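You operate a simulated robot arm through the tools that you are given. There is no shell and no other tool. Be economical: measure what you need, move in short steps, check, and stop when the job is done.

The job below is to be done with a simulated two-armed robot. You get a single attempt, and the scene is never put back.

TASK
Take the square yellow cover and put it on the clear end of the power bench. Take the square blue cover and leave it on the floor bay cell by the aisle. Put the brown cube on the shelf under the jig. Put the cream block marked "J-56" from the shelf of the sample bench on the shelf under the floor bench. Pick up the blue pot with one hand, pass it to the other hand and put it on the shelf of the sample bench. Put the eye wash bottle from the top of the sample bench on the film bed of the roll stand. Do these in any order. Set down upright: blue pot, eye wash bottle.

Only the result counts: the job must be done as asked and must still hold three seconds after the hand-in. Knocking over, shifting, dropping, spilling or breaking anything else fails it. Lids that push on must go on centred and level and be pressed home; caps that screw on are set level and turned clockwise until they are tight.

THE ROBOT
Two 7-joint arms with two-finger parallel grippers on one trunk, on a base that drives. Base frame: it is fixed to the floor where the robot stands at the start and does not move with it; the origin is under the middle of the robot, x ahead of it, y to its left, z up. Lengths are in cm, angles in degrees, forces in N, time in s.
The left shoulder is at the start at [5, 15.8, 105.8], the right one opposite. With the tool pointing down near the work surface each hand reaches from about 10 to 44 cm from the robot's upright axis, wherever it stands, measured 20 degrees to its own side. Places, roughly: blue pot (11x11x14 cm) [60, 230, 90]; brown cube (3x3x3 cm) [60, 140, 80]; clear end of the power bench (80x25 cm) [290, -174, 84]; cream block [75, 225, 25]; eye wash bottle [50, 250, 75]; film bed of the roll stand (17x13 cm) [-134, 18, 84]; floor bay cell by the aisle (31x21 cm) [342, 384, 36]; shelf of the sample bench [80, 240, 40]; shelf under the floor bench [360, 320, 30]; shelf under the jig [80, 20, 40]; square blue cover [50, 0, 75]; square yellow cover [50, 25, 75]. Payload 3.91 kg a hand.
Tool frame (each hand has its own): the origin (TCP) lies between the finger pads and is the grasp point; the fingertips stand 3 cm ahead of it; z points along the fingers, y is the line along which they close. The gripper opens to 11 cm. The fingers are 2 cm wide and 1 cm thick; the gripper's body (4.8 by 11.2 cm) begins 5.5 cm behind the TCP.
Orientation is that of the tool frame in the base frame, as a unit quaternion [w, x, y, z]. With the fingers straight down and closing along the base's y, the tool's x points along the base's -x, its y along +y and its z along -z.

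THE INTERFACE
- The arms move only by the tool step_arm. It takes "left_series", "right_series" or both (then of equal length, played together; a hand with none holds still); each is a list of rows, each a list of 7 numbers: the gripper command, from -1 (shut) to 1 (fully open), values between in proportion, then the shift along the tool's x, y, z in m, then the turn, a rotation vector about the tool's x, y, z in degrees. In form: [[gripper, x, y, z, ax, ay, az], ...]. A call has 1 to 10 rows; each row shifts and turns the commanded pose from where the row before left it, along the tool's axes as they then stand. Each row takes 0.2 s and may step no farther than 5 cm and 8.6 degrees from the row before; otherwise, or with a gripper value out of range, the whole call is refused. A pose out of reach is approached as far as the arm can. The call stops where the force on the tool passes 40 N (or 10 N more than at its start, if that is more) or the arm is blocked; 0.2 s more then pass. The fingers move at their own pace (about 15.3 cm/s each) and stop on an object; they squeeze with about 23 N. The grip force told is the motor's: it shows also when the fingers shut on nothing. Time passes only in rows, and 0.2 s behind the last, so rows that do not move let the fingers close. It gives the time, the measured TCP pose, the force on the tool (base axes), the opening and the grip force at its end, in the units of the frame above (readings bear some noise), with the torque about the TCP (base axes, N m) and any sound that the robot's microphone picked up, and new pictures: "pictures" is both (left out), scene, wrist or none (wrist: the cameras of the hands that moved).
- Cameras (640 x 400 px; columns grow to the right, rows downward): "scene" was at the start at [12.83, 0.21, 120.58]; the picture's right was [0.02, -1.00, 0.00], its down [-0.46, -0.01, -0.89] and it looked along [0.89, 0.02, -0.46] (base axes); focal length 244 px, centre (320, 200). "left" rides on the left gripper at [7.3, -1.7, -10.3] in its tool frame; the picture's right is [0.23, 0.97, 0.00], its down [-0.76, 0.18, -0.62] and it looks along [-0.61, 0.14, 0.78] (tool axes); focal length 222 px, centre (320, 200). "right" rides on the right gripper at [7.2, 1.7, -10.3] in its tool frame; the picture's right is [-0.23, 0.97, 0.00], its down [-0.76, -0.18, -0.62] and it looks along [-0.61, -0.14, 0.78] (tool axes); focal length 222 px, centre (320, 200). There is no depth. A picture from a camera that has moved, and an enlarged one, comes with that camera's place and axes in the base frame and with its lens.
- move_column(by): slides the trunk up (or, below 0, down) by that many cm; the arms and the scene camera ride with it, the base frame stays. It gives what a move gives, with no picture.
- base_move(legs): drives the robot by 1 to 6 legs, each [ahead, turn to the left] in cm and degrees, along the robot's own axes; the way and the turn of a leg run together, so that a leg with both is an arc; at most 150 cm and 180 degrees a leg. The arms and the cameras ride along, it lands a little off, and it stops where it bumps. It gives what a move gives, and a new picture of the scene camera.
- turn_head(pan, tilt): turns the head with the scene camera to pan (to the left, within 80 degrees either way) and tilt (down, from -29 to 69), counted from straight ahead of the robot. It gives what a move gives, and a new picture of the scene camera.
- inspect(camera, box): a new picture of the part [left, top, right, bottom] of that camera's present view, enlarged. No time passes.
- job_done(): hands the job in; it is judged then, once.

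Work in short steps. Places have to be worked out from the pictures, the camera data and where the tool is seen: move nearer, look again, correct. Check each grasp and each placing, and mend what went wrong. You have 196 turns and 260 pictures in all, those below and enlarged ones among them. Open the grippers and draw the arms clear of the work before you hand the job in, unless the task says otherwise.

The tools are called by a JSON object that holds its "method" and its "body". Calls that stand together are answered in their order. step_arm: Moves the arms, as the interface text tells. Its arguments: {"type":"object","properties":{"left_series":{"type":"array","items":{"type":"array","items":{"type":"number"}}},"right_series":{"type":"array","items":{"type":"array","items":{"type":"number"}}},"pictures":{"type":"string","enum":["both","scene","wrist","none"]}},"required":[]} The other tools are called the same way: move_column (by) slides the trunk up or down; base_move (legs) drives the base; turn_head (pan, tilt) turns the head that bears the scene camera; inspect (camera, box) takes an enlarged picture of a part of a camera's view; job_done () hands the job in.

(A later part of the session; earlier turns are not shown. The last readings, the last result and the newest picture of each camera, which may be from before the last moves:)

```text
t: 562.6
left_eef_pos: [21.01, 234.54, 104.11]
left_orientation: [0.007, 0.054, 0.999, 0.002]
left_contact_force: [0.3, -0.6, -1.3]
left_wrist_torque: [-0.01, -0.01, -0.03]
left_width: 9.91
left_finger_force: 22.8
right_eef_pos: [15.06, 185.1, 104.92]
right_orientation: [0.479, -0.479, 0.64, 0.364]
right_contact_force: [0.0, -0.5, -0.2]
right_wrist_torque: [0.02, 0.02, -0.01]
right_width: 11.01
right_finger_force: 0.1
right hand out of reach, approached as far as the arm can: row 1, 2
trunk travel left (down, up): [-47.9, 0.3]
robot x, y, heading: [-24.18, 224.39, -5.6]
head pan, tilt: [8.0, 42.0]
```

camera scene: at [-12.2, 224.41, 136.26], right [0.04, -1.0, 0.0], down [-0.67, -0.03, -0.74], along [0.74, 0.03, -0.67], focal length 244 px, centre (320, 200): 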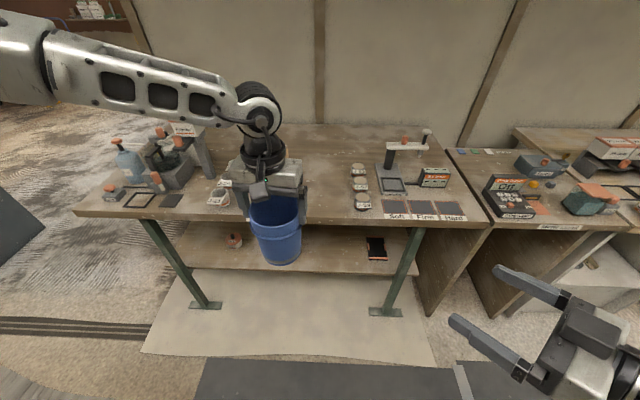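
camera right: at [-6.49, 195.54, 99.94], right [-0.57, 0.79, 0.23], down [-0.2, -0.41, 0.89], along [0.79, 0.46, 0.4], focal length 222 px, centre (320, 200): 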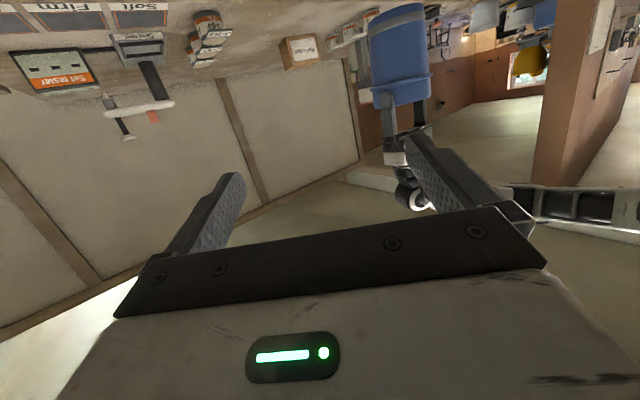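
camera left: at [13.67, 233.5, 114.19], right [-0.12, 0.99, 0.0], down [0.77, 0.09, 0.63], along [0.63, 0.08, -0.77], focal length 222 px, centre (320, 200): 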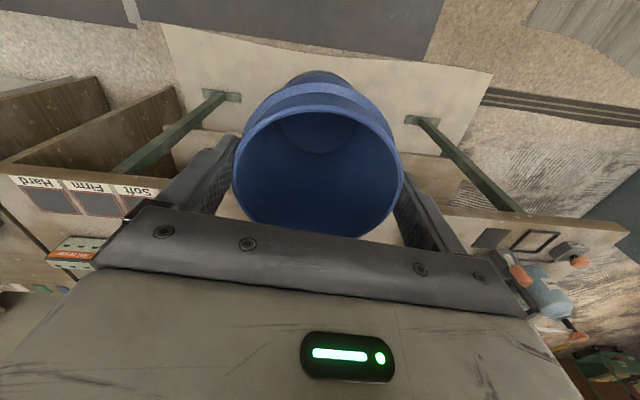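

Now I'll bring the right hand along to the pre-grasp 14 cm from the pot.

{"method": "step_arm", "body": {"right_series": [[1, 0.0008, 0.0098, 0.0452, 0, 0, 0], [1, 0.0008, 0.0098, 0.0452, 0, 0, 0], [1, 0.0008, 0.0098, 0.0452, 0, 0, 0], [1, 0.0008, 0.0098, 0.0452, 0, 0, 0], [1, 0.0008, 0.0098, 0.0452, 0, 0, 0], [1, 0.0008, 0.0098, 0.0452, 0, 0, 0], [1, 0.0008, 0.0098, 0.0452, 0, 0, 0], [1, 0.0008, 0.0098, 0.0452, 0, 0, 0], [1, 0, 0, 0, 0, 0, 0]]}}

```text
t: 564.6
left_eef_pos: [21.14, 234.4, 104.08]
left_orientation: [0.007, 0.054, 0.999, 0.002]
left_contact_force: [-0.6, 0.6, -0.9]
left_wrist_torque: [0.01, 0.0, 0.02]
left_width: 9.9
left_finger_force: 23.3
right_eef_pos: [14.22, 216.06, 103.56]
right_orientation: [0.479, -0.478, 0.64, 0.364]
right_contact_force: [-0.3, 0.6, 0.3]
right_wrist_torque: [-0.01, 0.0, -0.02]
right_width: 11.02
right_finger_force: 0.0
right hand out of reach, approached as far as the arm can: row 5, 6, 7, 8
trunk travel left (down, up): [-47.9, 0.3]
robot x, y, heading: [-24.09, 224.7, -5.7]
head pan, tilt: [8.0, 42.0]
camera scene: at [-12.21, 224.4, 136.27], right [0.04, -1.0, 0.0], down [-0.67, -0.03, -0.74], along [0.74, 0.03, -0.67], focal length 244 px, centre (320, 200)
camera right: at [9.29, 205.14, 99.43], right [-0.92, 0.33, 0.23], down [0.07, -0.43, 0.9], along [0.39, 0.84, 0.37], focal length 222 px, centre (320, 200)
```

scene: 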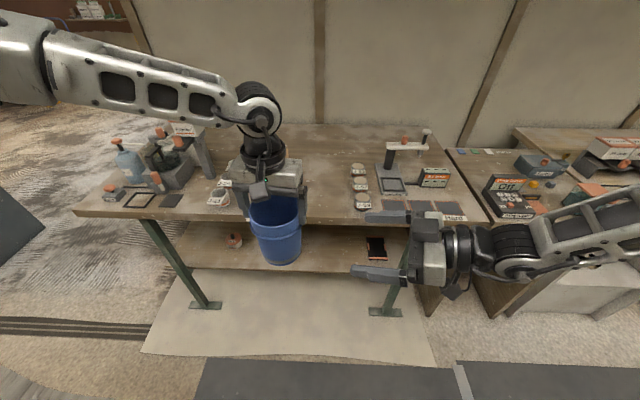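
right: 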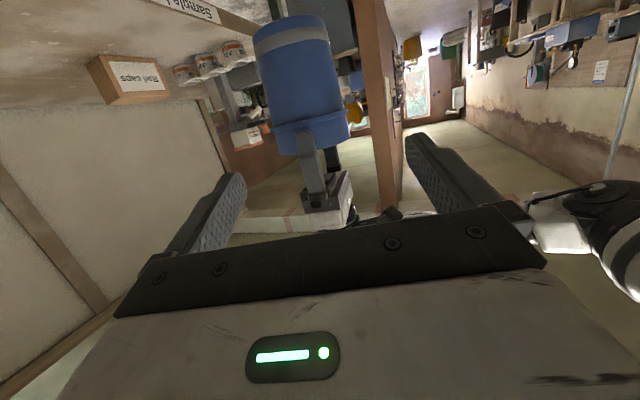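

The right hand can't get lower here, so I'll bring the pot to it: raise the left hand 9 cm and move it a few cm to the right.

{"method": "step_arm", "body": {"left_series": [[-1, 0, -0.01, -0.03, 0, 0, 0], [-1, 0, -0.02, -0.03, 0, 0, 0], [-1, 0, -0.02, -0.03, 0, 0, 0], [-1, 0, 0, 0, 0, 0, 0]], "pictures": "none"}}

```text
t: 565.6
left_eef_pos: [19.42, 231.62, 113.21]
left_orientation: [0.009, 0.054, 0.999, 0.002]
left_contact_force: [-0.5, 0.5, -0.9]
left_wrist_torque: [0.01, -0.02, -0.01]
left_width: 9.92
left_finger_force: 22.2
left hand out of reach, approached as far as the arm can: row 2, 3
right_eef_pos: [14.31, 215.9, 103.57]
right_orientation: [0.479, -0.477, 0.64, 0.364]
right_contact_force: [0.3, -0.4, 0.3]
right_wrist_torque: [-0.02, 0.01, 0.02]
right_width: 10.99
right_finger_force: 0.0
trunk travel left (down, up): [-47.9, 0.3]
robot x, y, heading: [-24.34, 224.59, -5.9]
head pan, tilt: [8.0, 42.0]
```

The pot (centre 19.4, 231.6, base z 98.2) is now level with the right hand. I'll shift 0.6 cm and advance 10 cm toward it, checking alignment.

{"method": "step_arm", "body": {"right_series": [[1, 0, -0.006, 0, 0, 0, 0], [1, -0.0092, 0, 0.032, 0, 0, 0], [1, -0.0092, 0, 0.032, 0, 0, 0], [1, -0.0092, 0, 0.032, 0, 0, 0], [1, 0, 0, 0, 0, 0, 0]]}}

```text
t: 566.8
left_eef_pos: [19.62, 231.72, 113.32]
left_orientation: [0.008, 0.054, 0.999, 0.001]
left_contact_force: [-0.6, -1.1, -0.5]
left_wrist_torque: [0.04, -0.01, -0.03]
left_width: 9.9
left_finger_force: 23.5
right_eef_pos: [15.36, 221.28, 108.18]
right_orientation: [0.479, -0.479, 0.639, 0.365]
right_contact_force: [0.0, -0.1, -0.6]
right_wrist_torque: [-0.02, 0.03, 0.0]
right_width: 11.0
right_finger_force: 0.0
right hand out of reach, approached as far as the arm can: row 2, 3, 4
trunk travel left (down, up): [-47.9, 0.3]
robot x, y, heading: [-24.16, 224.29, -5.7]
head pan, tilt: [8.0, 42.0]
camera scene: at [-12.2, 224.4, 136.26], right [0.04, -1.0, 0.0], down [-0.67, -0.03, -0.74], along [0.74, 0.03, -0.67], focal length 244 px, centre (320, 200)
camera right: at [10.38, 210.41, 104.09], right [-0.92, 0.33, 0.23], down [0.07, -0.43, 0.9], along [0.39, 0.84, 0.37], focal length 222 px, centre (320, 200)
```

scene: 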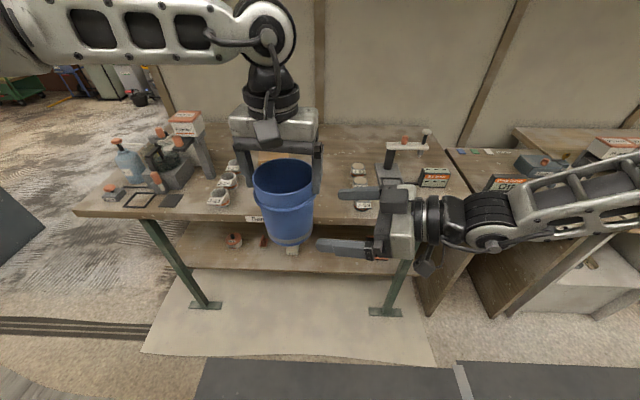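
right: 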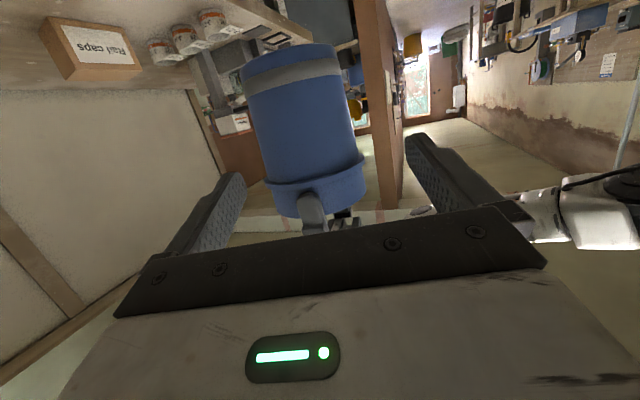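

The wrist seems to be at its bend limit with the 75° tilt. I'll reduce the tilt by 15°, realign, and lower slightly before advancing.

{"method": "step_arm", "body": {"right_series": [[1, 0, 0, 0, 0, 7.5, 0], [1, 0, 0, 0, 0, 7.5, 0], [1, 0.02, -0.006, 0.012, 0, 0, 0], [1, 0.02, -0.006, 0.012, 0, 0, 0], [1, 0, 0, 0, 0, 0, 0]], "pictures": "none"}}

```text
t: 568.0
left_eef_pos: [19.53, 231.76, 113.34]
left_orientation: [0.008, 0.054, 0.998, 0.001]
left_contact_force: [1.2, 0.0, -0.8]
left_wrist_torque: [0.03, 0.0, -0.01]
left_width: 9.89
left_finger_force: 23.3
right_eef_pos: [15.92, 219.69, 104.45]
right_orientation: [0.391, -0.521, 0.697, 0.298]
right_contact_force: [0.0, 0.9, -0.5]
right_wrist_torque: [0.03, -0.01, 0.01]
right_width: 11.01
right_finger_force: 0.2
right hand out of reach, approached as far as the arm can: row 4
trunk travel left (down, up): [-47.9, 0.3]
robot x, y, heading: [-24.13, 224.61, -5.8]
head pan, tilt: [8.0, 42.0]
```

Better. I'll advance toward the pot in two steps and see whether the path holds.

{"method": "step_arm", "body": {"right_series": [[1, -0.0156, 0, 0.032, 0, 0, 0], [1, -0.0156, 0, 0.032, 0, 0, 0], [1, 0, 0, 0, 0, 0, 0]], "pictures": "wrist"}}

```text
t: 568.8
left_eef_pos: [19.55, 231.67, 113.25]
left_orientation: [0.008, 0.054, 0.999, 0.001]
left_contact_force: [0.1, -0.1, -1.9]
left_wrist_torque: [-0.01, -0.02, 0.0]
left_width: 9.9
left_finger_force: 23.2
right_eef_pos: [15.66, 222.2, 107.34]
right_orientation: [0.392, -0.522, 0.697, 0.298]
right_contact_force: [0.3, -0.2, 0.1]
right_wrist_torque: [0.0, -0.05, 0.01]
right_width: 11.04
right_finger_force: 0.1
right hand out of reach, approached as far as the arm can: row 1, 2
trunk travel left (down, up): [-47.9, 0.3]
robot x, y, heading: [-24.45, 224.25, -5.9]
head pan, tilt: [8.0, 42.0]
camera right: at [10.49, 210.6, 106.49], right [-0.9, 0.38, 0.2], down [0.14, -0.19, 0.97], along [0.41, 0.9, 0.12], focal length 222 px, centre (320, 200)
```

right: 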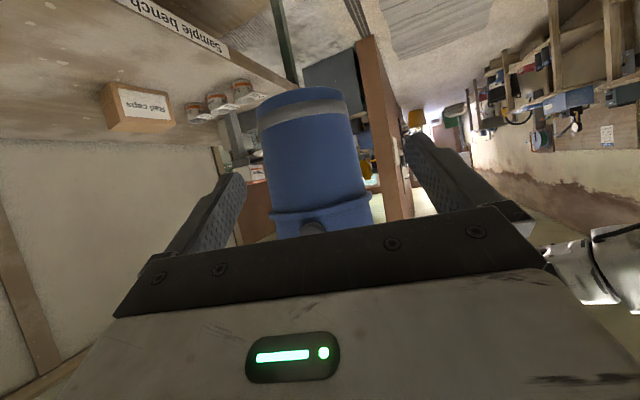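

A pre-grasp behind the pot is too close to the body. Instead I'll set the right hand low with a smaller yaw (about 24°) and let the left hand lower the pot between its fingers. First I'll move the right hand forward-right and re-yaw it.

{"method": "step_arm", "body": {"right_series": [[1, 0.0258, -0.0334, -0.015, 0, 0, 0], [1, 0.0258, -0.0334, -0.015, 0, 0, 0], [1, 0.0258, -0.0334, -0.015, 0, 0, 0], [1, 0.0258, -0.0334, -0.015, 0, 0, 0], [1, 0.0258, -0.0334, -0.015, 0, 0, 0], [1, 0, 0, 0, 6.12, -0.06, 3.67], [1, 0, 0, 0, 6.12, -0.06, 3.67], [1, 0, 0, 0, 6.12, -0.06, 3.67], [1, 0, 0, 0, 6.12, -0.06, 3.67], [1, 0, 0, 0, 6.12, -0.06, 3.67]], "pictures": "none"}}

{"method": "step_arm", "body": {"right_series": [[1, 0, 0, 0, 6.12, -0.06, 3.67], [1, 0, 0, 0, 6.12, -0.06, 3.67], [1, 0, 0, 0, 0, 0, 0]], "left_series": [[-1, 0, 0, -0.03, 0, 0, 0], [-1, 0, 0, -0.03, 0, 0, 0], [-1, 0, 0, 0, 0, 0, 0]], "pictures": "scene"}}

```text
t: 571.0
left_eef_pos: [19.6, 231.86, 113.37]
left_orientation: [0.008, 0.053, 0.999, 0.0]
left_contact_force: [0.7, 0.3, -1.2]
left_wrist_torque: [-0.02, 0.0, -0.01]
left_width: 9.89
left_finger_force: 22.9
right_eef_pos: [26.83, 202.38, 103.18]
right_orientation: [0.463, -0.284, 0.823, 0.166]
right_contact_force: [-1.1, -0.6, -0.2]
right_wrist_torque: [0.0, 0.01, -0.02]
right_width: 11.02
right_finger_force: 0.0
right hand out of reach, approached as far as the arm can: row 4, 5, 10
trunk travel left (down, up): [-47.9, 0.3]
robot x, y, heading: [-24.38, 224.57, -5.7]
head pan, tilt: [8.0, 42.0]
```

```text
t: 571.8
left_eef_pos: [19.31, 231.97, 119.26]
left_orientation: [0.008, 0.054, 0.999, 0.002]
left_contact_force: [-0.1, 0.3, -1.0]
left_wrist_torque: [0.01, 0.0, -0.02]
left_width: 9.88
left_finger_force: 22.7
left hand out of reach, approached as far as the arm can: row 2
right_eef_pos: [29.74, 195.78, 105.52]
right_orientation: [0.478, -0.179, 0.853, 0.112]
right_contact_force: [-0.2, 0.0, 0.1]
right_wrist_torque: [0.01, -0.02, -0.01]
right_width: 11.0
right_finger_force: 0.0
right hand out of reach, approached as far as the arm can: row 1, 2
trunk travel left (down, up): [-47.9, 0.3]
robot x, y, heading: [-24.35, 224.64, -5.8]
head pan, tilt: [8.0, 42.0]
camera scene: at [-12.19, 224.43, 136.26], right [0.04, -1.0, 0.0], down [-0.67, -0.03, -0.74], along [0.74, 0.03, -0.67], focal length 244 px, centre (320, 200)
```

scene: 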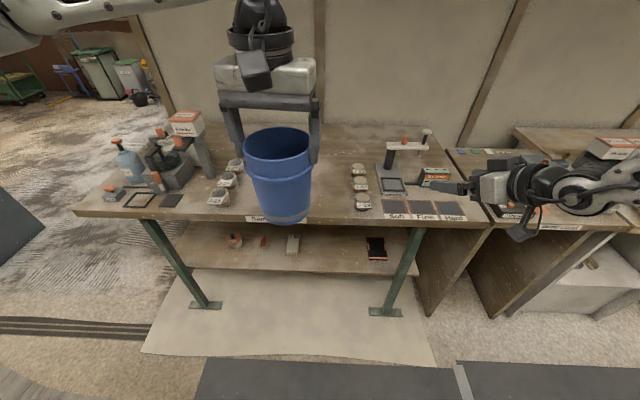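

The arm settles with the hand pointing more forward. I'll continue yawing the right hand to straight ahead, and at the same time turn the left hand (with the pot) inward by yawing it clockwise, since the pot is round.

{"method": "step_arm", "body": {"right_series": [[1, 0, 0, 0, 6.63, -0.15, 4.02], [1, 0, 0, 0, 6.63, -0.15, 4.02], [1, 0, 0, 0, 6.63, -0.15, 4.02], [1, 0, 0, 0, 6.63, -0.15, 4.02], [1, 0, 0, 0, 0, 0, 0], [1, 0, 0, 0, 0, 0, 0], [1, 0, 0, 0, 0, 0, 0]], "left_series": [[-1, 0, 0, 0, 0, 0, 8], [-1, 0, 0, 0, 0, 0, 8], [-1, 0, 0, 0, 0, 0, 8], [-1, 0, 0, 0, 0, 0, 8], [-1, 0, 0, 0, 0, 0, 8], [-1, 0, 0, 0, 0, 0, 8], [-1, 0, 0, 0, 0, 0, 0]], "pictures": "scene"}}

```text
t: 573.4
left_eef_pos: [19.35, 231.86, 119.18]
left_orientation: [0.006, 0.456, 0.89, 0.005]
left_contact_force: [0.2, 0.5, -1.7]
left_wrist_torque: [0.01, -0.02, 0.01]
left_width: 9.87
left_finger_force: 23.0
right_eef_pos: [32.58, 178.24, 108.2]
right_orientation: [0.494, 0.053, 0.868, -0.014]
right_contact_force: [0.2, 0.4, -0.2]
right_wrist_torque: [-0.01, 0.01, -0.03]
right_width: 11.0
right_finger_force: 0.1
right hand out of reach, approached as far as the arm can: row 1, 2, 3, 4
trunk travel left (down, up): [-47.9, 0.3]
robot x, y, heading: [-24.25, 224.61, -5.9]
head pan, tilt: [8.0, 42.0]
camera scene: at [-12.2, 224.42, 136.26], right [0.04, -1.0, 0.0], down [-0.67, -0.03, -0.74], along [0.74, 0.03, -0.67], focal length 244 px, centre (320, 200)
```

scene: 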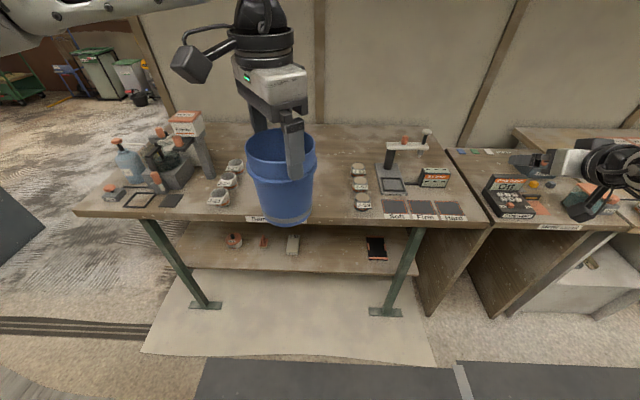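

The left hand yawed freely. Now I'll bring the right hand, pointing forward, back in toward rel (44, -14).

{"method": "step_arm", "body": {"right_series": [[1, 0.0137, 0.0373, -0.0209, 0, 0, 0], [1, 0.0137, 0.0373, -0.0209, 0, 0, 0], [1, 0.0137, 0.0373, -0.0209, 0, 0, 0], [1, 0.0137, 0.0373, -0.0209, 0, 0, 0], [1, 0.0137, 0.0373, -0.0209, 0, 0, 0], [1, 0.0137, 0.0373, -0.0209, 0, 0, 0], [1, 0.0137, 0.0373, -0.0209, 0, 0, 0], [1, 0, 0, 0, 0, 0, 0]], "left_series": [[-1, 0.02, -0.015, 0, 0, 0, 0], [-1, 0.02, -0.015, 0, 0, 0, 0], [-1, 0.02, -0.015, 0, 0, 0, 0], [-1, 0, 0, 0, 0, 0, 0], [-1, 0, 0, 0, 0, 0, 0], [-1, 0, 0, 0, 0, 0, 0], [-1, 0, 0, 0, 0, 0, 0], [-1, 0, 0, 0, 0, 0, 0]], "pictures": "scene"}}

```text
t: 575.2
left_eef_pos: [12.27, 234.1, 119.08]
left_orientation: [0.005, 0.455, 0.89, 0.005]
left_contact_force: [-1.1, 0.2, -1.6]
left_wrist_torque: [-0.01, 0.01, -0.05]
left_width: 9.89
left_finger_force: 23.4
right_eef_pos: [20.49, 177.76, 109.48]
right_orientation: [0.494, 0.055, 0.867, -0.016]
right_contact_force: [0.3, 0.6, 1.1]
right_wrist_torque: [-0.02, 0.02, -0.01]
right_width: 11.02
right_finger_force: 0.1
right hand out of reach, approached as far as the arm can: row 1, 2, 3, 4, 5, 6, 7
trunk travel left (down, up): [-47.9, 0.3]
robot x, y, heading: [-24.11, 224.23, -5.9]
head pan, tilt: [8.0, 42.0]
camera scene: at [-12.18, 224.4, 136.26], right [0.04, -1.0, 0.0], down [-0.67, -0.03, -0.74], along [0.74, 0.03, -0.67], focal length 244 px, centre (320, 200)
```

scene: 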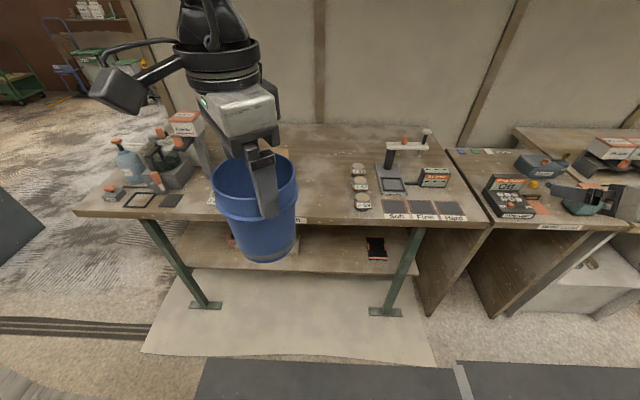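

The right arm is wound into an awkward posture. I'll unwind it by un-tilting to point down and moving it back to its usual place.

{"method": "step_arm", "body": {"right_series": [[1, 0, 0, 0, 0, 7.5, 0], [1, 0, 0, 0, 0, 7.5, 0], [1, 0, 0, 0, 0, 7.5, 0], [1, 0, 0, 0, 0, 7.5, 0], [1, 0, 0, 0, 0, 7.5, 0], [1, 0, 0, 0, 0, 7.5, 0], [1, 0, 0, 0, 0, 7.5, 0], [1, 0, 0, 0, 0, 6.5, 0], [1, 0, 0.04, 0, 0, 0, 0], [1, 0, 0.04, 0, 0, 0, 0]], "pictures": "none"}}

{"method": "step_arm", "body": {"right_series": [[1, 0, 0.04, 0, 0, 0, 0], [1, 0, 0.04, 0.01, 0, 0, 0], [1, 0, 0.04, 0.01, 0, 0, 0], [1, 0, 0.04, 0.01, 0, 0, 0], [1, 0, 0.03, 0.01, 0, 0, 0], [1, 0, 0, 0, 0, 0, 0]], "pictures": "scene"}}

```text
t: 577.4
left_eef_pos: [12.22, 234.14, 118.98]
left_orientation: [0.006, 0.455, 0.891, 0.005]
left_contact_force: [0.1, 0.5, -1.0]
left_wrist_torque: [0.0, 0.01, -0.02]
left_width: 9.87
left_finger_force: 23.4
right_eef_pos: [21.63, 185.95, 109.71]
right_orientation: [0.003, 0.062, 0.998, 0.006]
right_contact_force: [-0.2, 0.0, 0.4]
right_wrist_torque: [-0.02, 0.0, 0.01]
right_width: 10.99
right_finger_force: 0.1
trunk travel left (down, up): [-47.9, 0.3]
robot x, y, heading: [-24.13, 224.21, -6.0]
head pan, tilt: [8.0, 42.0]
```

```text
t: 578.8
left_eef_pos: [12.18, 234.08, 119.12]
left_orientation: [0.006, 0.455, 0.891, 0.004]
left_contact_force: [-0.7, -0.3, -0.5]
left_wrist_torque: [0.02, 0.03, 0.0]
left_width: 9.89
left_finger_force: 22.8
right_eef_pos: [22.12, 203.25, 106.65]
right_orientation: [0.005, 0.063, 0.998, 0.007]
right_contact_force: [-0.7, -0.7, -0.6]
right_wrist_torque: [0.03, 0.02, 0.0]
right_width: 11.01
right_finger_force: 0.0
right hand out of reach, approached as far as the arm can: row 5
trunk travel left (down, up): [-47.9, 0.3]
robot x, y, heading: [-24.32, 224.39, -6.1]
head pan, tilt: [8.0, 42.0]
camera scene: at [-12.18, 224.4, 136.26], right [0.04, -1.0, 0.0], down [-0.67, -0.03, -0.74], along [0.74, 0.03, -0.67], focal length 244 px, centre (320, 200)
```

scene: 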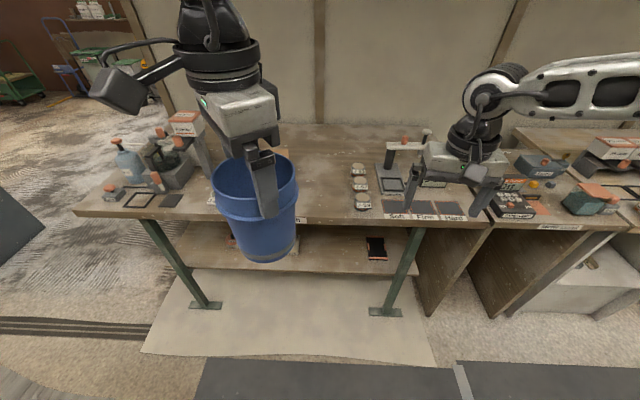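

I'll change the plan: set the pot back on the bench, regrip it low from the side with the left hand (as with the bottle), and have the right hand take it by the rim from above. First I'll raise the right hand and bring the pot back over the bench.

{"method": "step_arm", "body": {"right_series": [[1, 0.02, 0, -0.045, 0, 0, 0], [1, 0.02, 0, -0.045, 0, 0, 0], [1, 0.02, 0, -0.045, 0, 0, 0], [1, 0.02, 0, -0.045, 0, 0, 0], [1, 0.02, -0.02, -0.03, 0, 0, 0]], "left_series": [[-1, -0.0118, 0.0162, 0, 0, 0, 0], [-1, -0.0118, 0.0162, 0, 0, 0, 0], [-1, 0, 0, 0, 0, 0, 0], [-1, 0, 0, 0, 0, 0, 0], [-1, 0, 0, 0, 0, 0, 0]], "pictures": "none"}}

{"method": "base_move", "body": {"legs": [[38, 0]]}}

```text
t: 580.0
left_eef_pos: [16.08, 234.05, 119.25]
left_orientation: [0.006, 0.456, 0.89, 0.004]
left_contact_force: [-0.9, -0.1, -1.6]
left_wrist_torque: [0.0, 0.01, 0.01]
left_width: 9.85
left_finger_force: 23.1
right_eef_pos: [11.55, 202.18, 127.5]
right_orientation: [0.003, 0.063, 0.998, 0.006]
right_contact_force: [-0.4, 0.6, -1.2]
right_wrist_torque: [0.03, -0.03, 0.0]
right_width: 10.96
right_finger_force: 0.0
trunk travel left (down, up): [-47.9, 0.3]
robot x, y, heading: [-24.19, 224.62, -5.7]
head pan, tilt: [8.0, 42.0]
```

```text
t: 582.4
left_eef_pos: [53.71, 230.2, 119.28]
left_orientation: [0.006, 0.455, 0.89, 0.006]
left_contact_force: [0.4, -0.1, -1.3]
left_wrist_torque: [0.04, -0.03, -0.02]
left_width: 9.9
left_finger_force: 23.0
right_eef_pos: [49.27, 198.35, 127.47]
right_orientation: [0.003, 0.063, 0.998, 0.006]
right_contact_force: [0.0, -0.4, -0.2]
right_wrist_torque: [0.03, 0.03, 0.01]
right_width: 10.98
right_finger_force: 0.0
trunk travel left (down, up): [-47.9, 0.3]
robot x, y, heading: [13.03, 220.43, -5.6]
head pan, tilt: [8.0, 42.0]
camera scene: at [25.46, 220.6, 136.26], right [0.04, -1.0, 0.0], down [-0.67, -0.03, -0.74], along [0.74, 0.03, -0.67], focal length 244 px, centre (320, 200)
```

scene: 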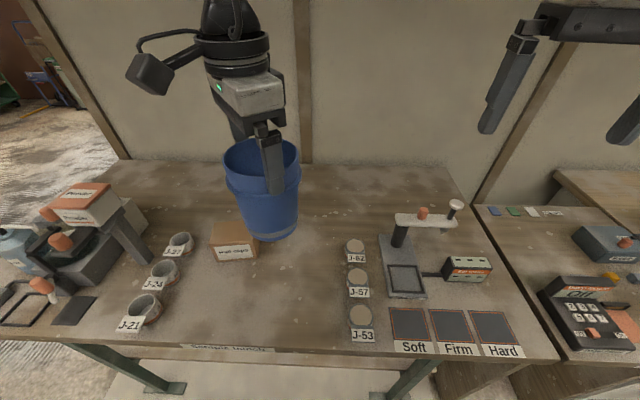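

The pot is above a clear spot at (53.7, 230). I'll lower the trunk 24 cm, then touch it down and release.

{"method": "move_column", "body": {"by": -24}}

{"method": "step_arm", "body": {"left_series": [[-1, 0, 0, 0.005, 0, 0, 0], [-1, 0, 0, 0.004, 0, 0, 0], [-1, 0, 0, 0.004, 0, 0, 0], [-1, 0, 0, 0.003, 0, 0, 0], [-1, 0, 0, 0, 0, 0, 0]], "pictures": "none"}}

```text
t: 584.9
left_eef_pos: [53.77, 230.35, 95.16]
left_orientation: [0.006, 0.455, 0.89, 0.004]
left_contact_force: [-0.6, 0.8, -0.7]
left_wrist_torque: [0.01, -0.01, 0.01]
left_width: 9.87
left_finger_force: 23.7
right_eef_pos: [49.11, 198.39, 103.4]
right_orientation: [0.004, 0.062, 0.998, 0.006]
right_contact_force: [0.6, -0.1, 0.6]
right_wrist_torque: [0.0, -0.01, -0.02]
right_width: 10.99
right_finger_force: 0.0
trunk travel left (down, up): [-23.9, 24.3]
robot x, y, heading: [13.37, 220.53, -5.7]
head pan, tilt: [8.0, 42.0]
```

```text
t: 586.1
left_eef_pos: [53.82, 230.38, 93.69]
left_orientation: [0.008, 0.454, 0.891, 0.005]
left_contact_force: [1.4, 5.9, 19.9]
left_wrist_torque: [-0.03, -0.13, -0.05]
left_width: 9.9
left_finger_force: 22.7
right_eef_pos: [49.17, 198.43, 103.44]
right_orientation: [0.004, 0.062, 0.998, 0.006]
right_contact_force: [1.5, 0.0, 0.5]
right_wrist_torque: [0.02, 0.01, -0.02]
right_width: 11.0
right_finger_force: 0.0
trunk travel left (down, up): [-23.9, 24.3]
robot x, y, heading: [13.36, 220.51, -5.8]
head pan, tilt: [8.0, 42.0]
```

Down (20 N). I'll open, rise clear, and yaw the left hand back while backing away.

{"method": "step_arm", "body": {"left_series": [[1, 0, 0, -0.002, 0, 0, 0], [1, 0, 0, 0, 0, 0, 0], [1, 0, 0, -0.03, 0, 0, 0], [1, 0, 0, -0.045, 0, 0, 0], [1, 0, 0, -0.045, 0, 0, 0]], "pictures": "wrist"}}

{"method": "base_move", "body": {"legs": [[-18, 0], [0, 6]]}}

{"method": "step_arm", "body": {"left_series": [[1, 0, 0, 0, 0, 0, -8], [1, 0, 0, 0, 0, 0, -8], [1, 0, 0, 0, 0, 0, -8], [1, 0, 0, 0, 0, 0, -8], [1, 0, 0, 0, 0, 0, -8], [1, 0, 0, 0, 0, 0, -8], [1, 0, 0, 0, 0, 0, 0]], "pictures": "none"}}

{"method": "step_arm", "body": {"left_series": [[1, 0, 0, 0, 0, -7.5, 0], [1, 0, 0, 0, 0, -7.5, 0], [1, 0, 0, 0, 0, -7.5, 0], [1, 0, 0, 0, 0, -7.5, 0], [1, 0, 0, 0, 0, -7.5, 0], [1, 0, 0, 0, 0, -7.5, 0], [1, 0, 0, 0, 0, -7.5, 0], [1, 0, 0, 0, 0, -7.5, 0], [1, 0, 0, 0, 0, 0, 0]], "pictures": "scene"}}

```text
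t: 587.3
left_eef_pos: [53.53, 230.24, 105.82]
left_orientation: [0.007, 0.454, 0.891, 0.005]
left_contact_force: [-0.4, -0.5, 0.6]
left_wrist_torque: [-0.04, 0.01, -0.03]
left_width: 11.0
left_finger_force: 0.1
right_eef_pos: [49.29, 198.3, 103.39]
right_orientation: [0.004, 0.062, 0.998, 0.006]
right_contact_force: [0.2, -0.6, 0.3]
right_wrist_torque: [-0.03, -0.01, 0.0]
right_width: 10.99
right_finger_force: 0.0
trunk travel left (down, up): [-23.9, 24.3]
robot x, y, heading: [13.4, 220.66, -5.7]
head pan, tilt: [8.0, 42.0]
camera left: at [47.83, 235.0, 115.92], right [0.66, 0.76, 0.01], down [0.58, -0.51, 0.63], along [0.48, -0.41, -0.78], focal length 222 px, centre (320, 200)
```

left: 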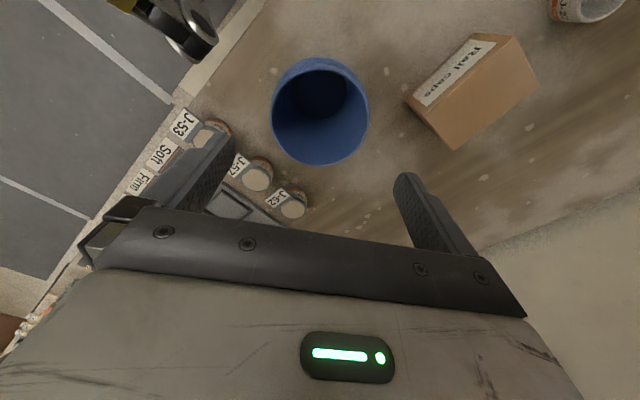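

```text
t: 589.4
left_eef_pos: [34.49, 236.16, 105.83]
left_orientation: [0.006, 0.407, 0.914, 0.005]
left_contact_force: [-0.1, 0.1, 0.0]
left_wrist_torque: [0.03, -0.02, 0.01]
left_width: 11.0
left_finger_force: 0.1
right_eef_pos: [33.45, 204.13, 103.46]
right_orientation: [0.003, 0.01, 1.0, 0.005]
right_contact_force: [0.3, -0.2, 0.2]
right_wrist_torque: [-0.03, -0.02, 0.0]
right_width: 11.01
right_finger_force: 0.0
trunk travel left (down, up): [-23.9, 24.3]
robot x, y, heading: [-3.82, 222.72, 0.1]
head pan, tilt: [8.0, 42.0]
camera scene: at [7.49, 223.72, 112.27], right [0.14, -0.99, 0.0], down [-0.66, -0.1, -0.74], along [0.74, 0.11, -0.67], focal length 244 px, centre (320, 200)
```

scene: 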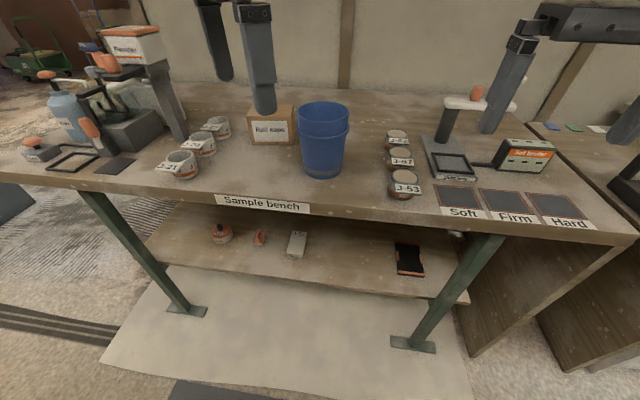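

```text
t: 591.0
left_eef_pos: [34.52, 236.21, 105.72]
left_orientation: [0.007, -0.001, 1.0, 0.002]
left_contact_force: [-0.4, -0.5, 0.0]
left_wrist_torque: [-0.02, -0.01, 0.02]
left_width: 11.02
left_finger_force: 0.1
right_eef_pos: [33.58, 204.06, 103.3]
right_orientation: [0.004, 0.009, 1.0, 0.006]
right_contact_force: [1.2, -0.3, -0.3]
right_wrist_torque: [-0.02, 0.03, -0.02]
right_width: 10.99
right_finger_force: 0.0
trunk travel left (down, up): [-23.9, 24.3]
robot x, y, heading: [-4.49, 222.66, 0.6]
head pan, tilt: [8.0, 42.0]
```

```text
t: 593.0
left_eef_pos: [34.51, 236.15, 105.89]
left_orientation: [0.508, 0.002, 0.862, 0.001]
left_contact_force: [1.1, 0.7, 0.9]
left_wrist_torque: [0.02, 0.02, 0.01]
left_width: 11.0
left_finger_force: 0.1
right_eef_pos: [33.57, 204.1, 103.49]
right_orientation: [0.004, 0.009, 1.0, 0.007]
right_contact_force: [0.7, -0.6, 0.2]
right_wrist_torque: [0.02, -0.01, 0.03]
right_width: 11.0
right_finger_force: 0.0
trunk travel left (down, up): [-23.9, 24.3]
robot x, y, heading: [-4.07, 222.75, 0.4]
head pan, tilt: [8.0, 42.0]
camera scene: at [7.49, 223.7, 112.27], right [0.14, -0.99, 0.0], down [-0.66, -0.1, -0.74], along [0.74, 0.11, -0.67], focal length 244 px, centre (320, 200)
```

scene: 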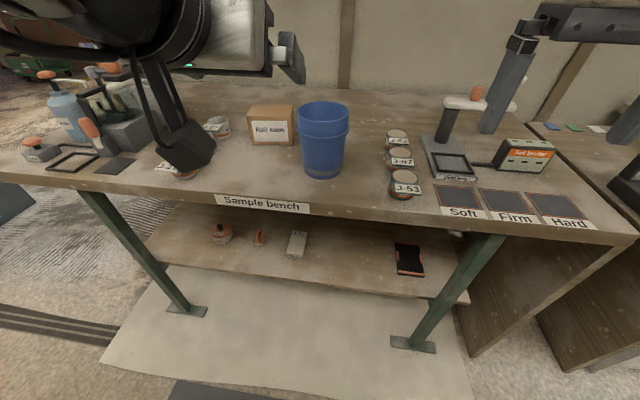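

The tilt went well. The pot is at (53.9, 230.2). I'll bring the left hand down in front of it at z ≈ 84.

{"method": "step_arm", "body": {"left_series": [[1, 0.0284, -0.0098, 0.0233, 0, 0, 0], [1, 0.0284, -0.0098, 0.0233, 0, 0, 0], [1, 0.0284, -0.0098, 0.0233, 0, 0, 0], [1, 0.0284, -0.0098, 0.0233, 0, 0, 0], [1, 0.0284, -0.0098, 0.0233, 0, 0, 0], [1, 0.0284, -0.0098, 0.0233, 0, 0, 0], [1, 0, 0, 0, 0, 0, 0]]}}

```text
t: 594.6
left_eef_pos: [38.85, 234.52, 85.89]
left_orientation: [0.506, 0.002, 0.863, 0.001]
left_contact_force: [-0.4, -0.1, -0.1]
left_wrist_torque: [0.0, -0.01, 0.02]
left_width: 11.0
left_finger_force: 0.0
left hand out of reach, approached as far as the arm can: row 5, 6
right_eef_pos: [33.45, 204.04, 103.46]
right_orientation: [0.003, 0.01, 1.0, 0.006]
right_contact_force: [-0.2, -0.1, 0.7]
right_wrist_torque: [0.02, -0.01, 0.03]
right_width: 11.0
right_finger_force: 0.0
trunk travel left (down, up): [-23.9, 24.3]
robot x, y, heading: [-4.61, 222.49, 0.2]
head pan, tilt: [8.0, 42.0]
camera scene: at [7.5, 223.7, 112.26], right [0.14, -0.99, 0.0], down [-0.66, -0.1, -0.74], along [0.74, 0.11, -0.67], focal length 244 px, centre (320, 200)
camera left: at [26.29, 232.76, 84.57], right [-0.11, 0.97, -0.2], down [-0.17, 0.18, 0.97], along [0.98, 0.14, 0.15], focal length 222 px, centre (320, 200)
```

scene: 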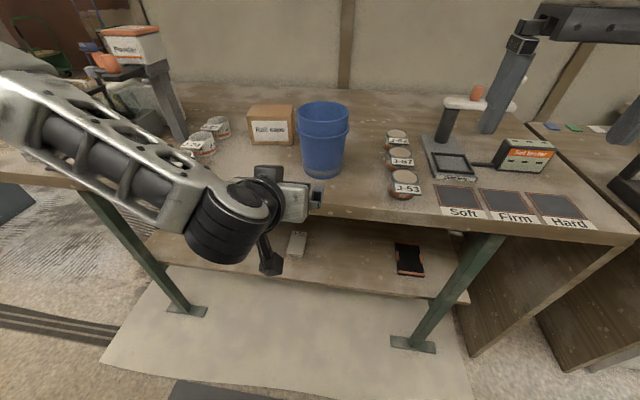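
left: 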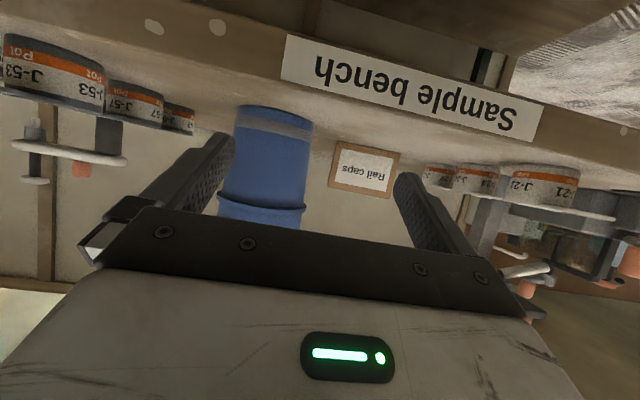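

The hand sits 4 cm left of the pot at its limit, so I'll turn the base 4.3° right, lower the trunk 1.7 cm, and advance 12.5 cm.

{"method": "base_move", "body": {"legs": [[0, -4.4]]}}

{"method": "move_column", "body": {"by": -1.7}}

{"method": "base_move", "body": {"legs": [[7, 0]]}}

{"method": "inspect", "body": {"camera": "left", "box": [0, 0, 640, 400]}}

```text
t: 595.4
left_eef_pos: [39.56, 231.16, 86.02]
left_orientation: [0.505, 0.036, 0.862, -0.02]
left_contact_force: [-1.1, -1.4, 0.1]
left_wrist_torque: [-0.02, 0.01, -0.03]
left_width: 11.0
left_finger_force: 0.0
right_eef_pos: [32.12, 201.11, 103.45]
right_orientation: [0.005, 0.048, 0.999, 0.006]
right_contact_force: [-0.4, 0.4, -0.2]
right_wrist_torque: [0.02, -0.01, 0.0]
right_width: 11.03
right_finger_force: 0.0
trunk travel left (down, up): [-23.9, 24.3]
robot x, y, heading: [-4.25, 222.56, -4.5]
head pan, tilt: [8.0, 42.0]
camera scene: at [7.55, 222.73, 112.27], right [0.07, -1.0, 0.0], down [-0.67, -0.04, -0.74], along [0.74, 0.05, -0.67], focal length 244 px, centre (320, 200)
```

scene: 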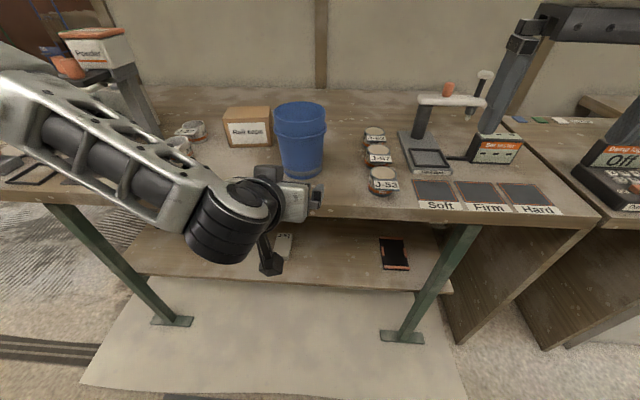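

```text
t: 596.1
left_eef_pos: [39.64, 231.17, 84.33]
left_orientation: [0.506, 0.035, 0.861, -0.019]
left_contact_force: [0.3, -0.2, -1.1]
left_wrist_torque: [-0.01, 0.0, 0.05]
left_width: 11.01
left_finger_force: 0.1
right_eef_pos: [32.01, 201.15, 101.77]
right_orientation: [0.004, 0.048, 0.999, 0.006]
right_contact_force: [-0.5, -0.4, -0.3]
right_wrist_torque: [0.03, 0.0, 0.0]
right_width: 10.98
right_finger_force: 0.0
trunk travel left (down, up): [-22.2, 26.0]
robot x, y, heading: [-4.58, 222.31, -4.5]
head pan, tilt: [8.0, 42.0]
```

```text
t: 597.1
left_eef_pos: [46.49, 230.64, 84.37]
left_orientation: [0.505, 0.035, 0.862, -0.019]
left_contact_force: [-0.6, 0.0, -0.1]
left_wrist_torque: [0.0, -0.02, 0.0]
left_width: 11.01
left_finger_force: 0.0
right_eef_pos: [38.91, 200.81, 101.66]
right_orientation: [0.004, 0.048, 0.999, 0.006]
right_contact_force: [0.2, 0.7, -0.3]
right_wrist_torque: [0.05, 0.01, 0.0]
right_width: 11.01
right_finger_force: 0.1
trunk travel left (down, up): [-22.2, 26.0]
robot x, y, heading: [2.66, 222.29, -4.1]
head pan, tilt: [8.0, 42.0]
camera scene: at [14.44, 222.25, 110.56], right [0.07, -1.0, 0.0], down [-0.67, -0.04, -0.74], along [0.74, 0.05, -0.67], focal length 244 px, centre (320, 200)
```

scene: 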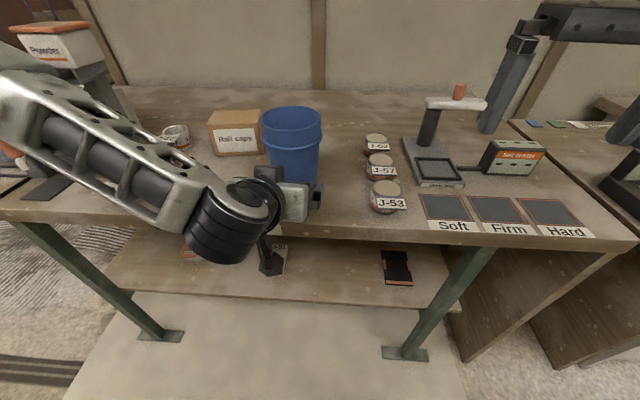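

```text
1.00 times, centred on (320, 200) of left (not enlarged: the box is as wide or as high as the picture)
camera zoom: at [33.87, 229.87, 82.89], right [-0.03, 0.98, -0.2], down [-0.16, 0.19, 0.97], along [0.99, 0.06, 0.15], focal length 222 px, centre (320, 200)
```

zoom: 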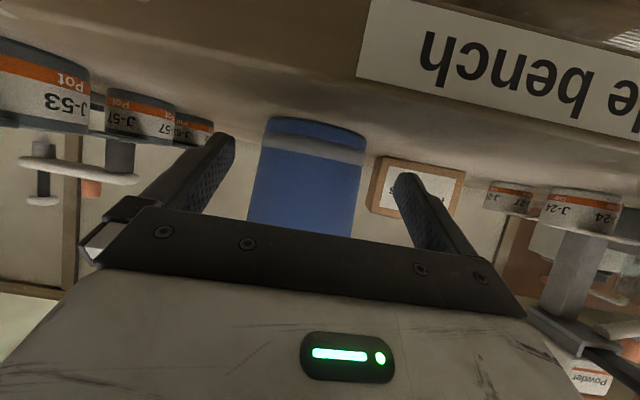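

The pot's centre is about 0.7 cm right of the hand's line. I'll shift the hand 0.7 cm and advance the remaining 5.5 cm.

{"method": "step_arm", "body": {"left_series": [[1, 0, -0.007, 0, 0, 0, 0]], "pictures": "none"}}

{"method": "base_move", "body": {"legs": [[5.4, -0.5]]}}

{"method": "inspect", "body": {"camera": "left", "box": [0, 0, 640, 400]}}

```text
t: 597.5
left_eef_pos: [46.41, 230.65, 84.31]
left_orientation: [0.506, 0.036, 0.862, -0.02]
left_contact_force: [-0.4, 0.2, 0.0]
left_wrist_torque: [0.02, 0.01, 0.01]
left_width: 11.0
left_finger_force: 0.1
left hand out of reach, approached as far as the arm can: row 1
right_eef_pos: [38.95, 200.66, 101.69]
right_orientation: [0.003, 0.048, 0.999, 0.006]
right_contact_force: [0.1, -0.7, 0.5]
right_wrist_torque: [0.04, 0.0, 0.0]
right_width: 10.99
right_finger_force: 0.1
trunk travel left (down, up): [-22.2, 26.0]
robot x, y, heading: [2.38, 221.8, -4.2]
head pan, tilt: [8.0, 42.0]
```

```text
t: 598.4
left_eef_pos: [51.87, 229.75, 84.29]
left_orientation: [0.506, 0.038, 0.862, -0.021]
left_contact_force: [0.4, 0.3, 0.3]
left_wrist_torque: [0.01, -0.02, 0.0]
left_width: 11.01
left_finger_force: 0.1
right_eef_pos: [44.11, 199.97, 101.68]
right_orientation: [0.004, 0.051, 0.999, 0.006]
right_contact_force: [0.3, 0.5, 0.3]
right_wrist_torque: [-0.02, 0.0, 0.02]
right_width: 11.0
right_finger_force: 0.0
trunk travel left (down, up): [-22.2, 26.0]
robot x, y, heading: [7.44, 221.59, -4.5]
head pan, tilt: [8.0, 42.0]
camera scene: at [19.78, 221.74, 110.56], right [0.06, -1.0, 0.0], down [-0.67, -0.04, -0.74], along [0.74, 0.04, -0.67], focal length 244 px, centre (320, 200)
```

scene: 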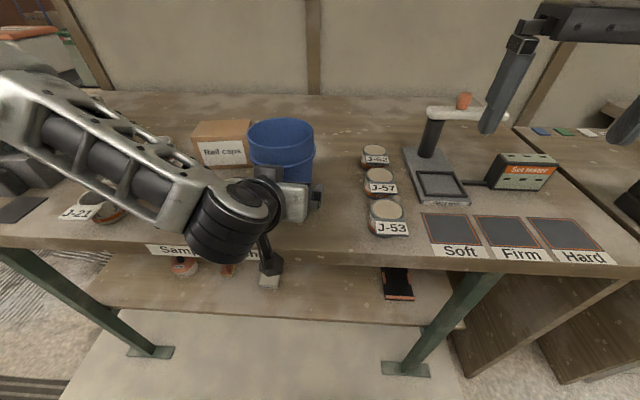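

```text
1.00 times, centred on (320, 200) of left (not enlarged: the box is as wide or as high as the picture)
camera zoom: at [39.26, 229.2, 82.89], right [-0.02, 0.98, -0.2], down [-0.16, 0.19, 0.97], along [0.99, 0.05, 0.15], focal length 222 px, centre (320, 200)
```

zoom: 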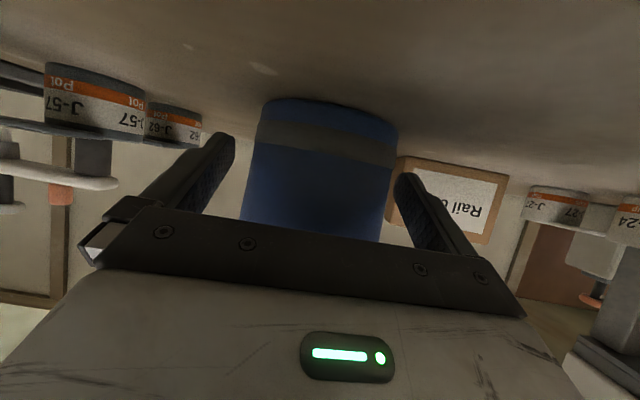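

The fingers straddle the pot's lower body, well centred. I'll close and lift a little.

{"method": "step_arm", "body": {"left_series": [[0.85, 0, 0, 0, 0, 0, 0], [-1, 0, 0, 0, 0, 0, 0], [-1, 0, 0, 0, 0, 0, 0], [-1, 0, 0, 0, 0, 0, 0]], "pictures": "wrist"}}

{"method": "move_column", "body": {"by": 5}}

{"method": "inspect", "body": {"camera": "scene", "box": [160, 80, 400, 260]}}

```text
t: 599.4
left_eef_pos: [51.93, 229.9, 84.32]
left_orientation: [0.507, 0.038, 0.861, -0.021]
left_contact_force: [0.4, 0.0, 1.6]
left_wrist_torque: [0.09, -0.02, 0.0]
left_width: 9.06
left_finger_force: 22.7
right_eef_pos: [44.03, 200.08, 101.79]
right_orientation: [0.004, 0.052, 0.999, 0.006]
right_contact_force: [-0.8, 0.1, 0.3]
right_wrist_torque: [0.02, 0.02, -0.01]
right_width: 11.03
right_finger_force: 0.1
trunk travel left (down, up): [-22.2, 26.0]
robot x, y, heading: [7.88, 221.39, -4.5]
head pan, tilt: [8.0, 42.0]
camera left: at [39.25, 229.2, 82.91], right [-0.02, 0.98, -0.2], down [-0.16, 0.19, 0.97], along [0.99, 0.05, 0.15], focal length 222 px, centre (320, 200)
```

left: 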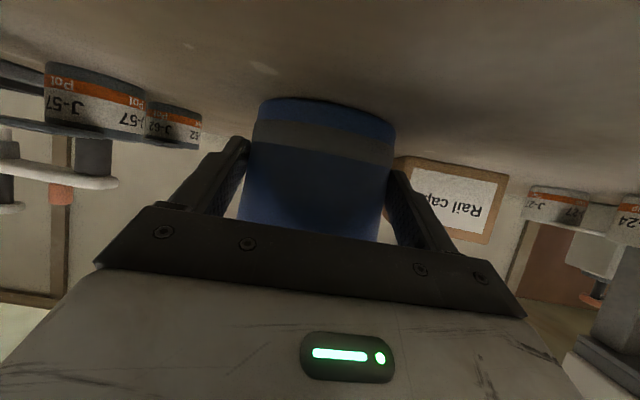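

```text
t: 600.4
left_eef_pos: [51.82, 229.73, 89.3]
left_orientation: [0.506, 0.038, 0.861, -0.02]
left_contact_force: [-0.7, 0.5, -2.7]
left_wrist_torque: [-0.02, 0.04, -0.02]
left_width: 9.05
left_finger_force: 23.2
right_eef_pos: [44.16, 199.96, 106.7]
right_orientation: [0.003, 0.051, 0.999, 0.006]
right_contact_force: [0.0, 0.9, 0.4]
right_wrist_torque: [-0.01, 0.0, 0.0]
right_width: 10.98
right_finger_force: 0.1
trunk travel left (down, up): [-27.2, 21.0]
robot x, y, heading: [7.54, 221.31, -4.7]
head pan, tilt: [8.0, 42.0]
```

```text
2.22 times, centred on (280, 170) of scene
camera zoom: at [19.78, 221.74, 115.56], right [0.06, -1.0, 0.0], down [-0.67, -0.04, -0.74], along [0.74, 0.04, -0.67], focal length 543 px, centre (409, 267)
```

zoom: 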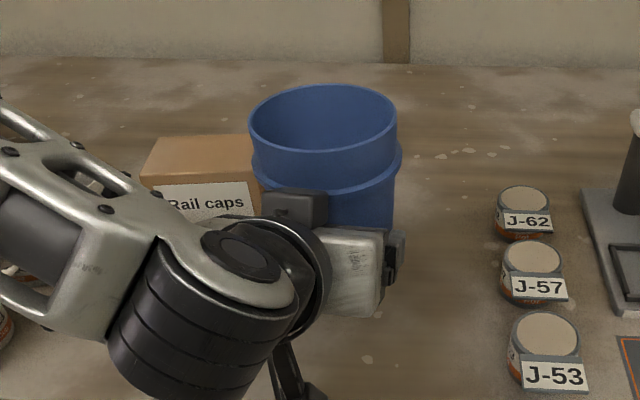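

The pot is held low from the side. I'll back away from the bench and orient the right hand (yaw 55° inward, tilt 45°) to take the pot by the rim from above.

{"method": "base_move", "body": {"legs": [[-30, 0]]}}

{"method": "step_arm", "body": {"right_series": [[1, 0, 0, 0, 0, 0, -7.9], [1, 0, 0, 0, 0, 0, -7.9], [1, 0, 0, 0, 0, 0, -7.9], [1, 0, 0, 0, 0, 0, -7.9], [1, 0, 0, 0, 0, 0, -7.9], [1, 0, 0, 0, 0, 0, -7.9], [1, 0, 0, 0, 0, 0, -7.9], [1, 0, 0, -0.03, 0, -7.5, 0], [1, 0, 0, -0.03, 0, -7.5, 0], [1, 0, 0, 0, 0, -7.5, 0]], "pictures": "none"}}

{"method": "step_arm", "body": {"right_series": [[1, 0, 0, 0, 0, -7.5, 0], [1, 0, 0, 0, 0, -7.5, 0], [1, 0, 0, 0, 0, -7.5, 0], [1, 0, 0, 0, 0, 0, 0]], "pictures": "scene"}}

```text
t: 602.4
left_eef_pos: [21.76, 232.26, 89.36]
left_orientation: [0.505, 0.039, 0.862, -0.021]
left_contact_force: [0.1, -0.1, -0.9]
left_wrist_torque: [0.0, 0.03, -0.02]
left_width: 9.03
left_finger_force: 22.7
right_eef_pos: [13.88, 202.41, 106.82]
right_orientation: [0.003, 0.052, 0.999, 0.006]
right_contact_force: [0.4, -0.6, 0.1]
right_wrist_torque: [-0.04, 0.02, 0.0]
right_width: 10.98
right_finger_force: 0.1
trunk travel left (down, up): [-27.2, 21.0]
robot x, y, heading: [-22.12, 224.06, -4.7]
head pan, tilt: [8.0, 42.0]
camera scene: at [-10.36, 224.19, 115.57], right [0.06, -1.0, 0.0], down [-0.67, -0.04, -0.74], along [0.74, 0.04, -0.67], focal length 244 px, centre (320, 200)
```

scene: 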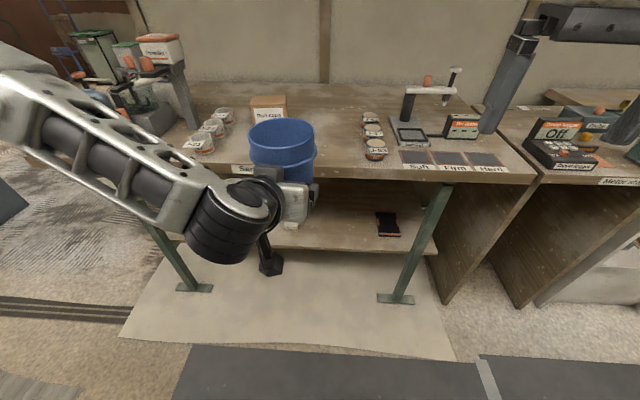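

```text
t: 604.6
left_eef_pos: [21.73, 232.15, 89.33]
left_orientation: [0.506, 0.039, 0.862, -0.021]
left_contact_force: [0.2, -0.2, -0.8]
left_wrist_torque: [0.01, 0.04, 0.0]
left_width: 9.03
left_finger_force: 22.9
right_eef_pos: [13.7, 202.09, 112.69]
right_orientation: [0.184, -0.408, 0.89, 0.085]
right_contact_force: [-0.1, -0.7, 0.0]
right_wrist_torque: [0.0, -0.01, 0.0]
right_width: 10.99
right_finger_force: 0.0
trunk travel left (down, up): [-27.2, 21.0]
robot x, y, heading: [-22.43, 224.0, -4.7]
head pan, tilt: [8.0, 42.0]
```

```text
t: 605.6
left_eef_pos: [21.79, 232.2, 89.36]
left_orientation: [0.506, 0.039, 0.862, -0.021]
left_contact_force: [0.1, 0.2, -1.1]
left_wrist_torque: [-0.04, 0.02, 0.03]
left_width: 9.02
left_finger_force: 23.0
right_eef_pos: [13.14, 203.16, 112.94]
right_orientation: [0.353, -0.383, 0.838, 0.163]
right_contact_force: [-0.2, 0.4, 0.2]
right_wrist_torque: [-0.01, -0.02, 0.02]
right_width: 10.99
right_finger_force: 0.0
right hand out of reach, approached as far as the arm can: row 3
trunk travel left (down, up): [-27.2, 21.0]
robot x, y, heading: [-22.58, 224.14, -4.5]
head pan, tilt: [8.0, 42.0]
camera scene: at [-10.34, 224.19, 115.56], right [0.06, -1.0, 0.0], down [-0.67, -0.04, -0.74], along [0.74, 0.04, -0.67], focal length 244 px, centre (320, 200)
```

scene: 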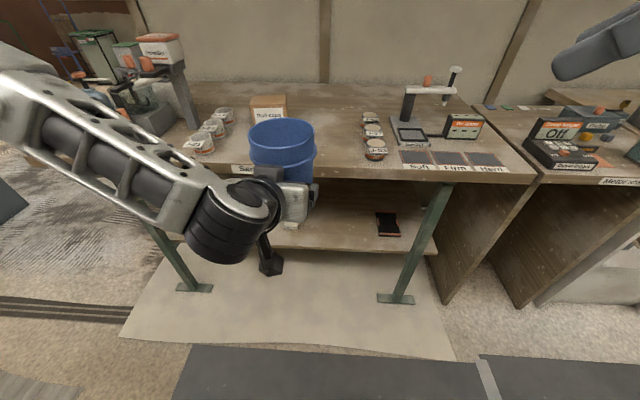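

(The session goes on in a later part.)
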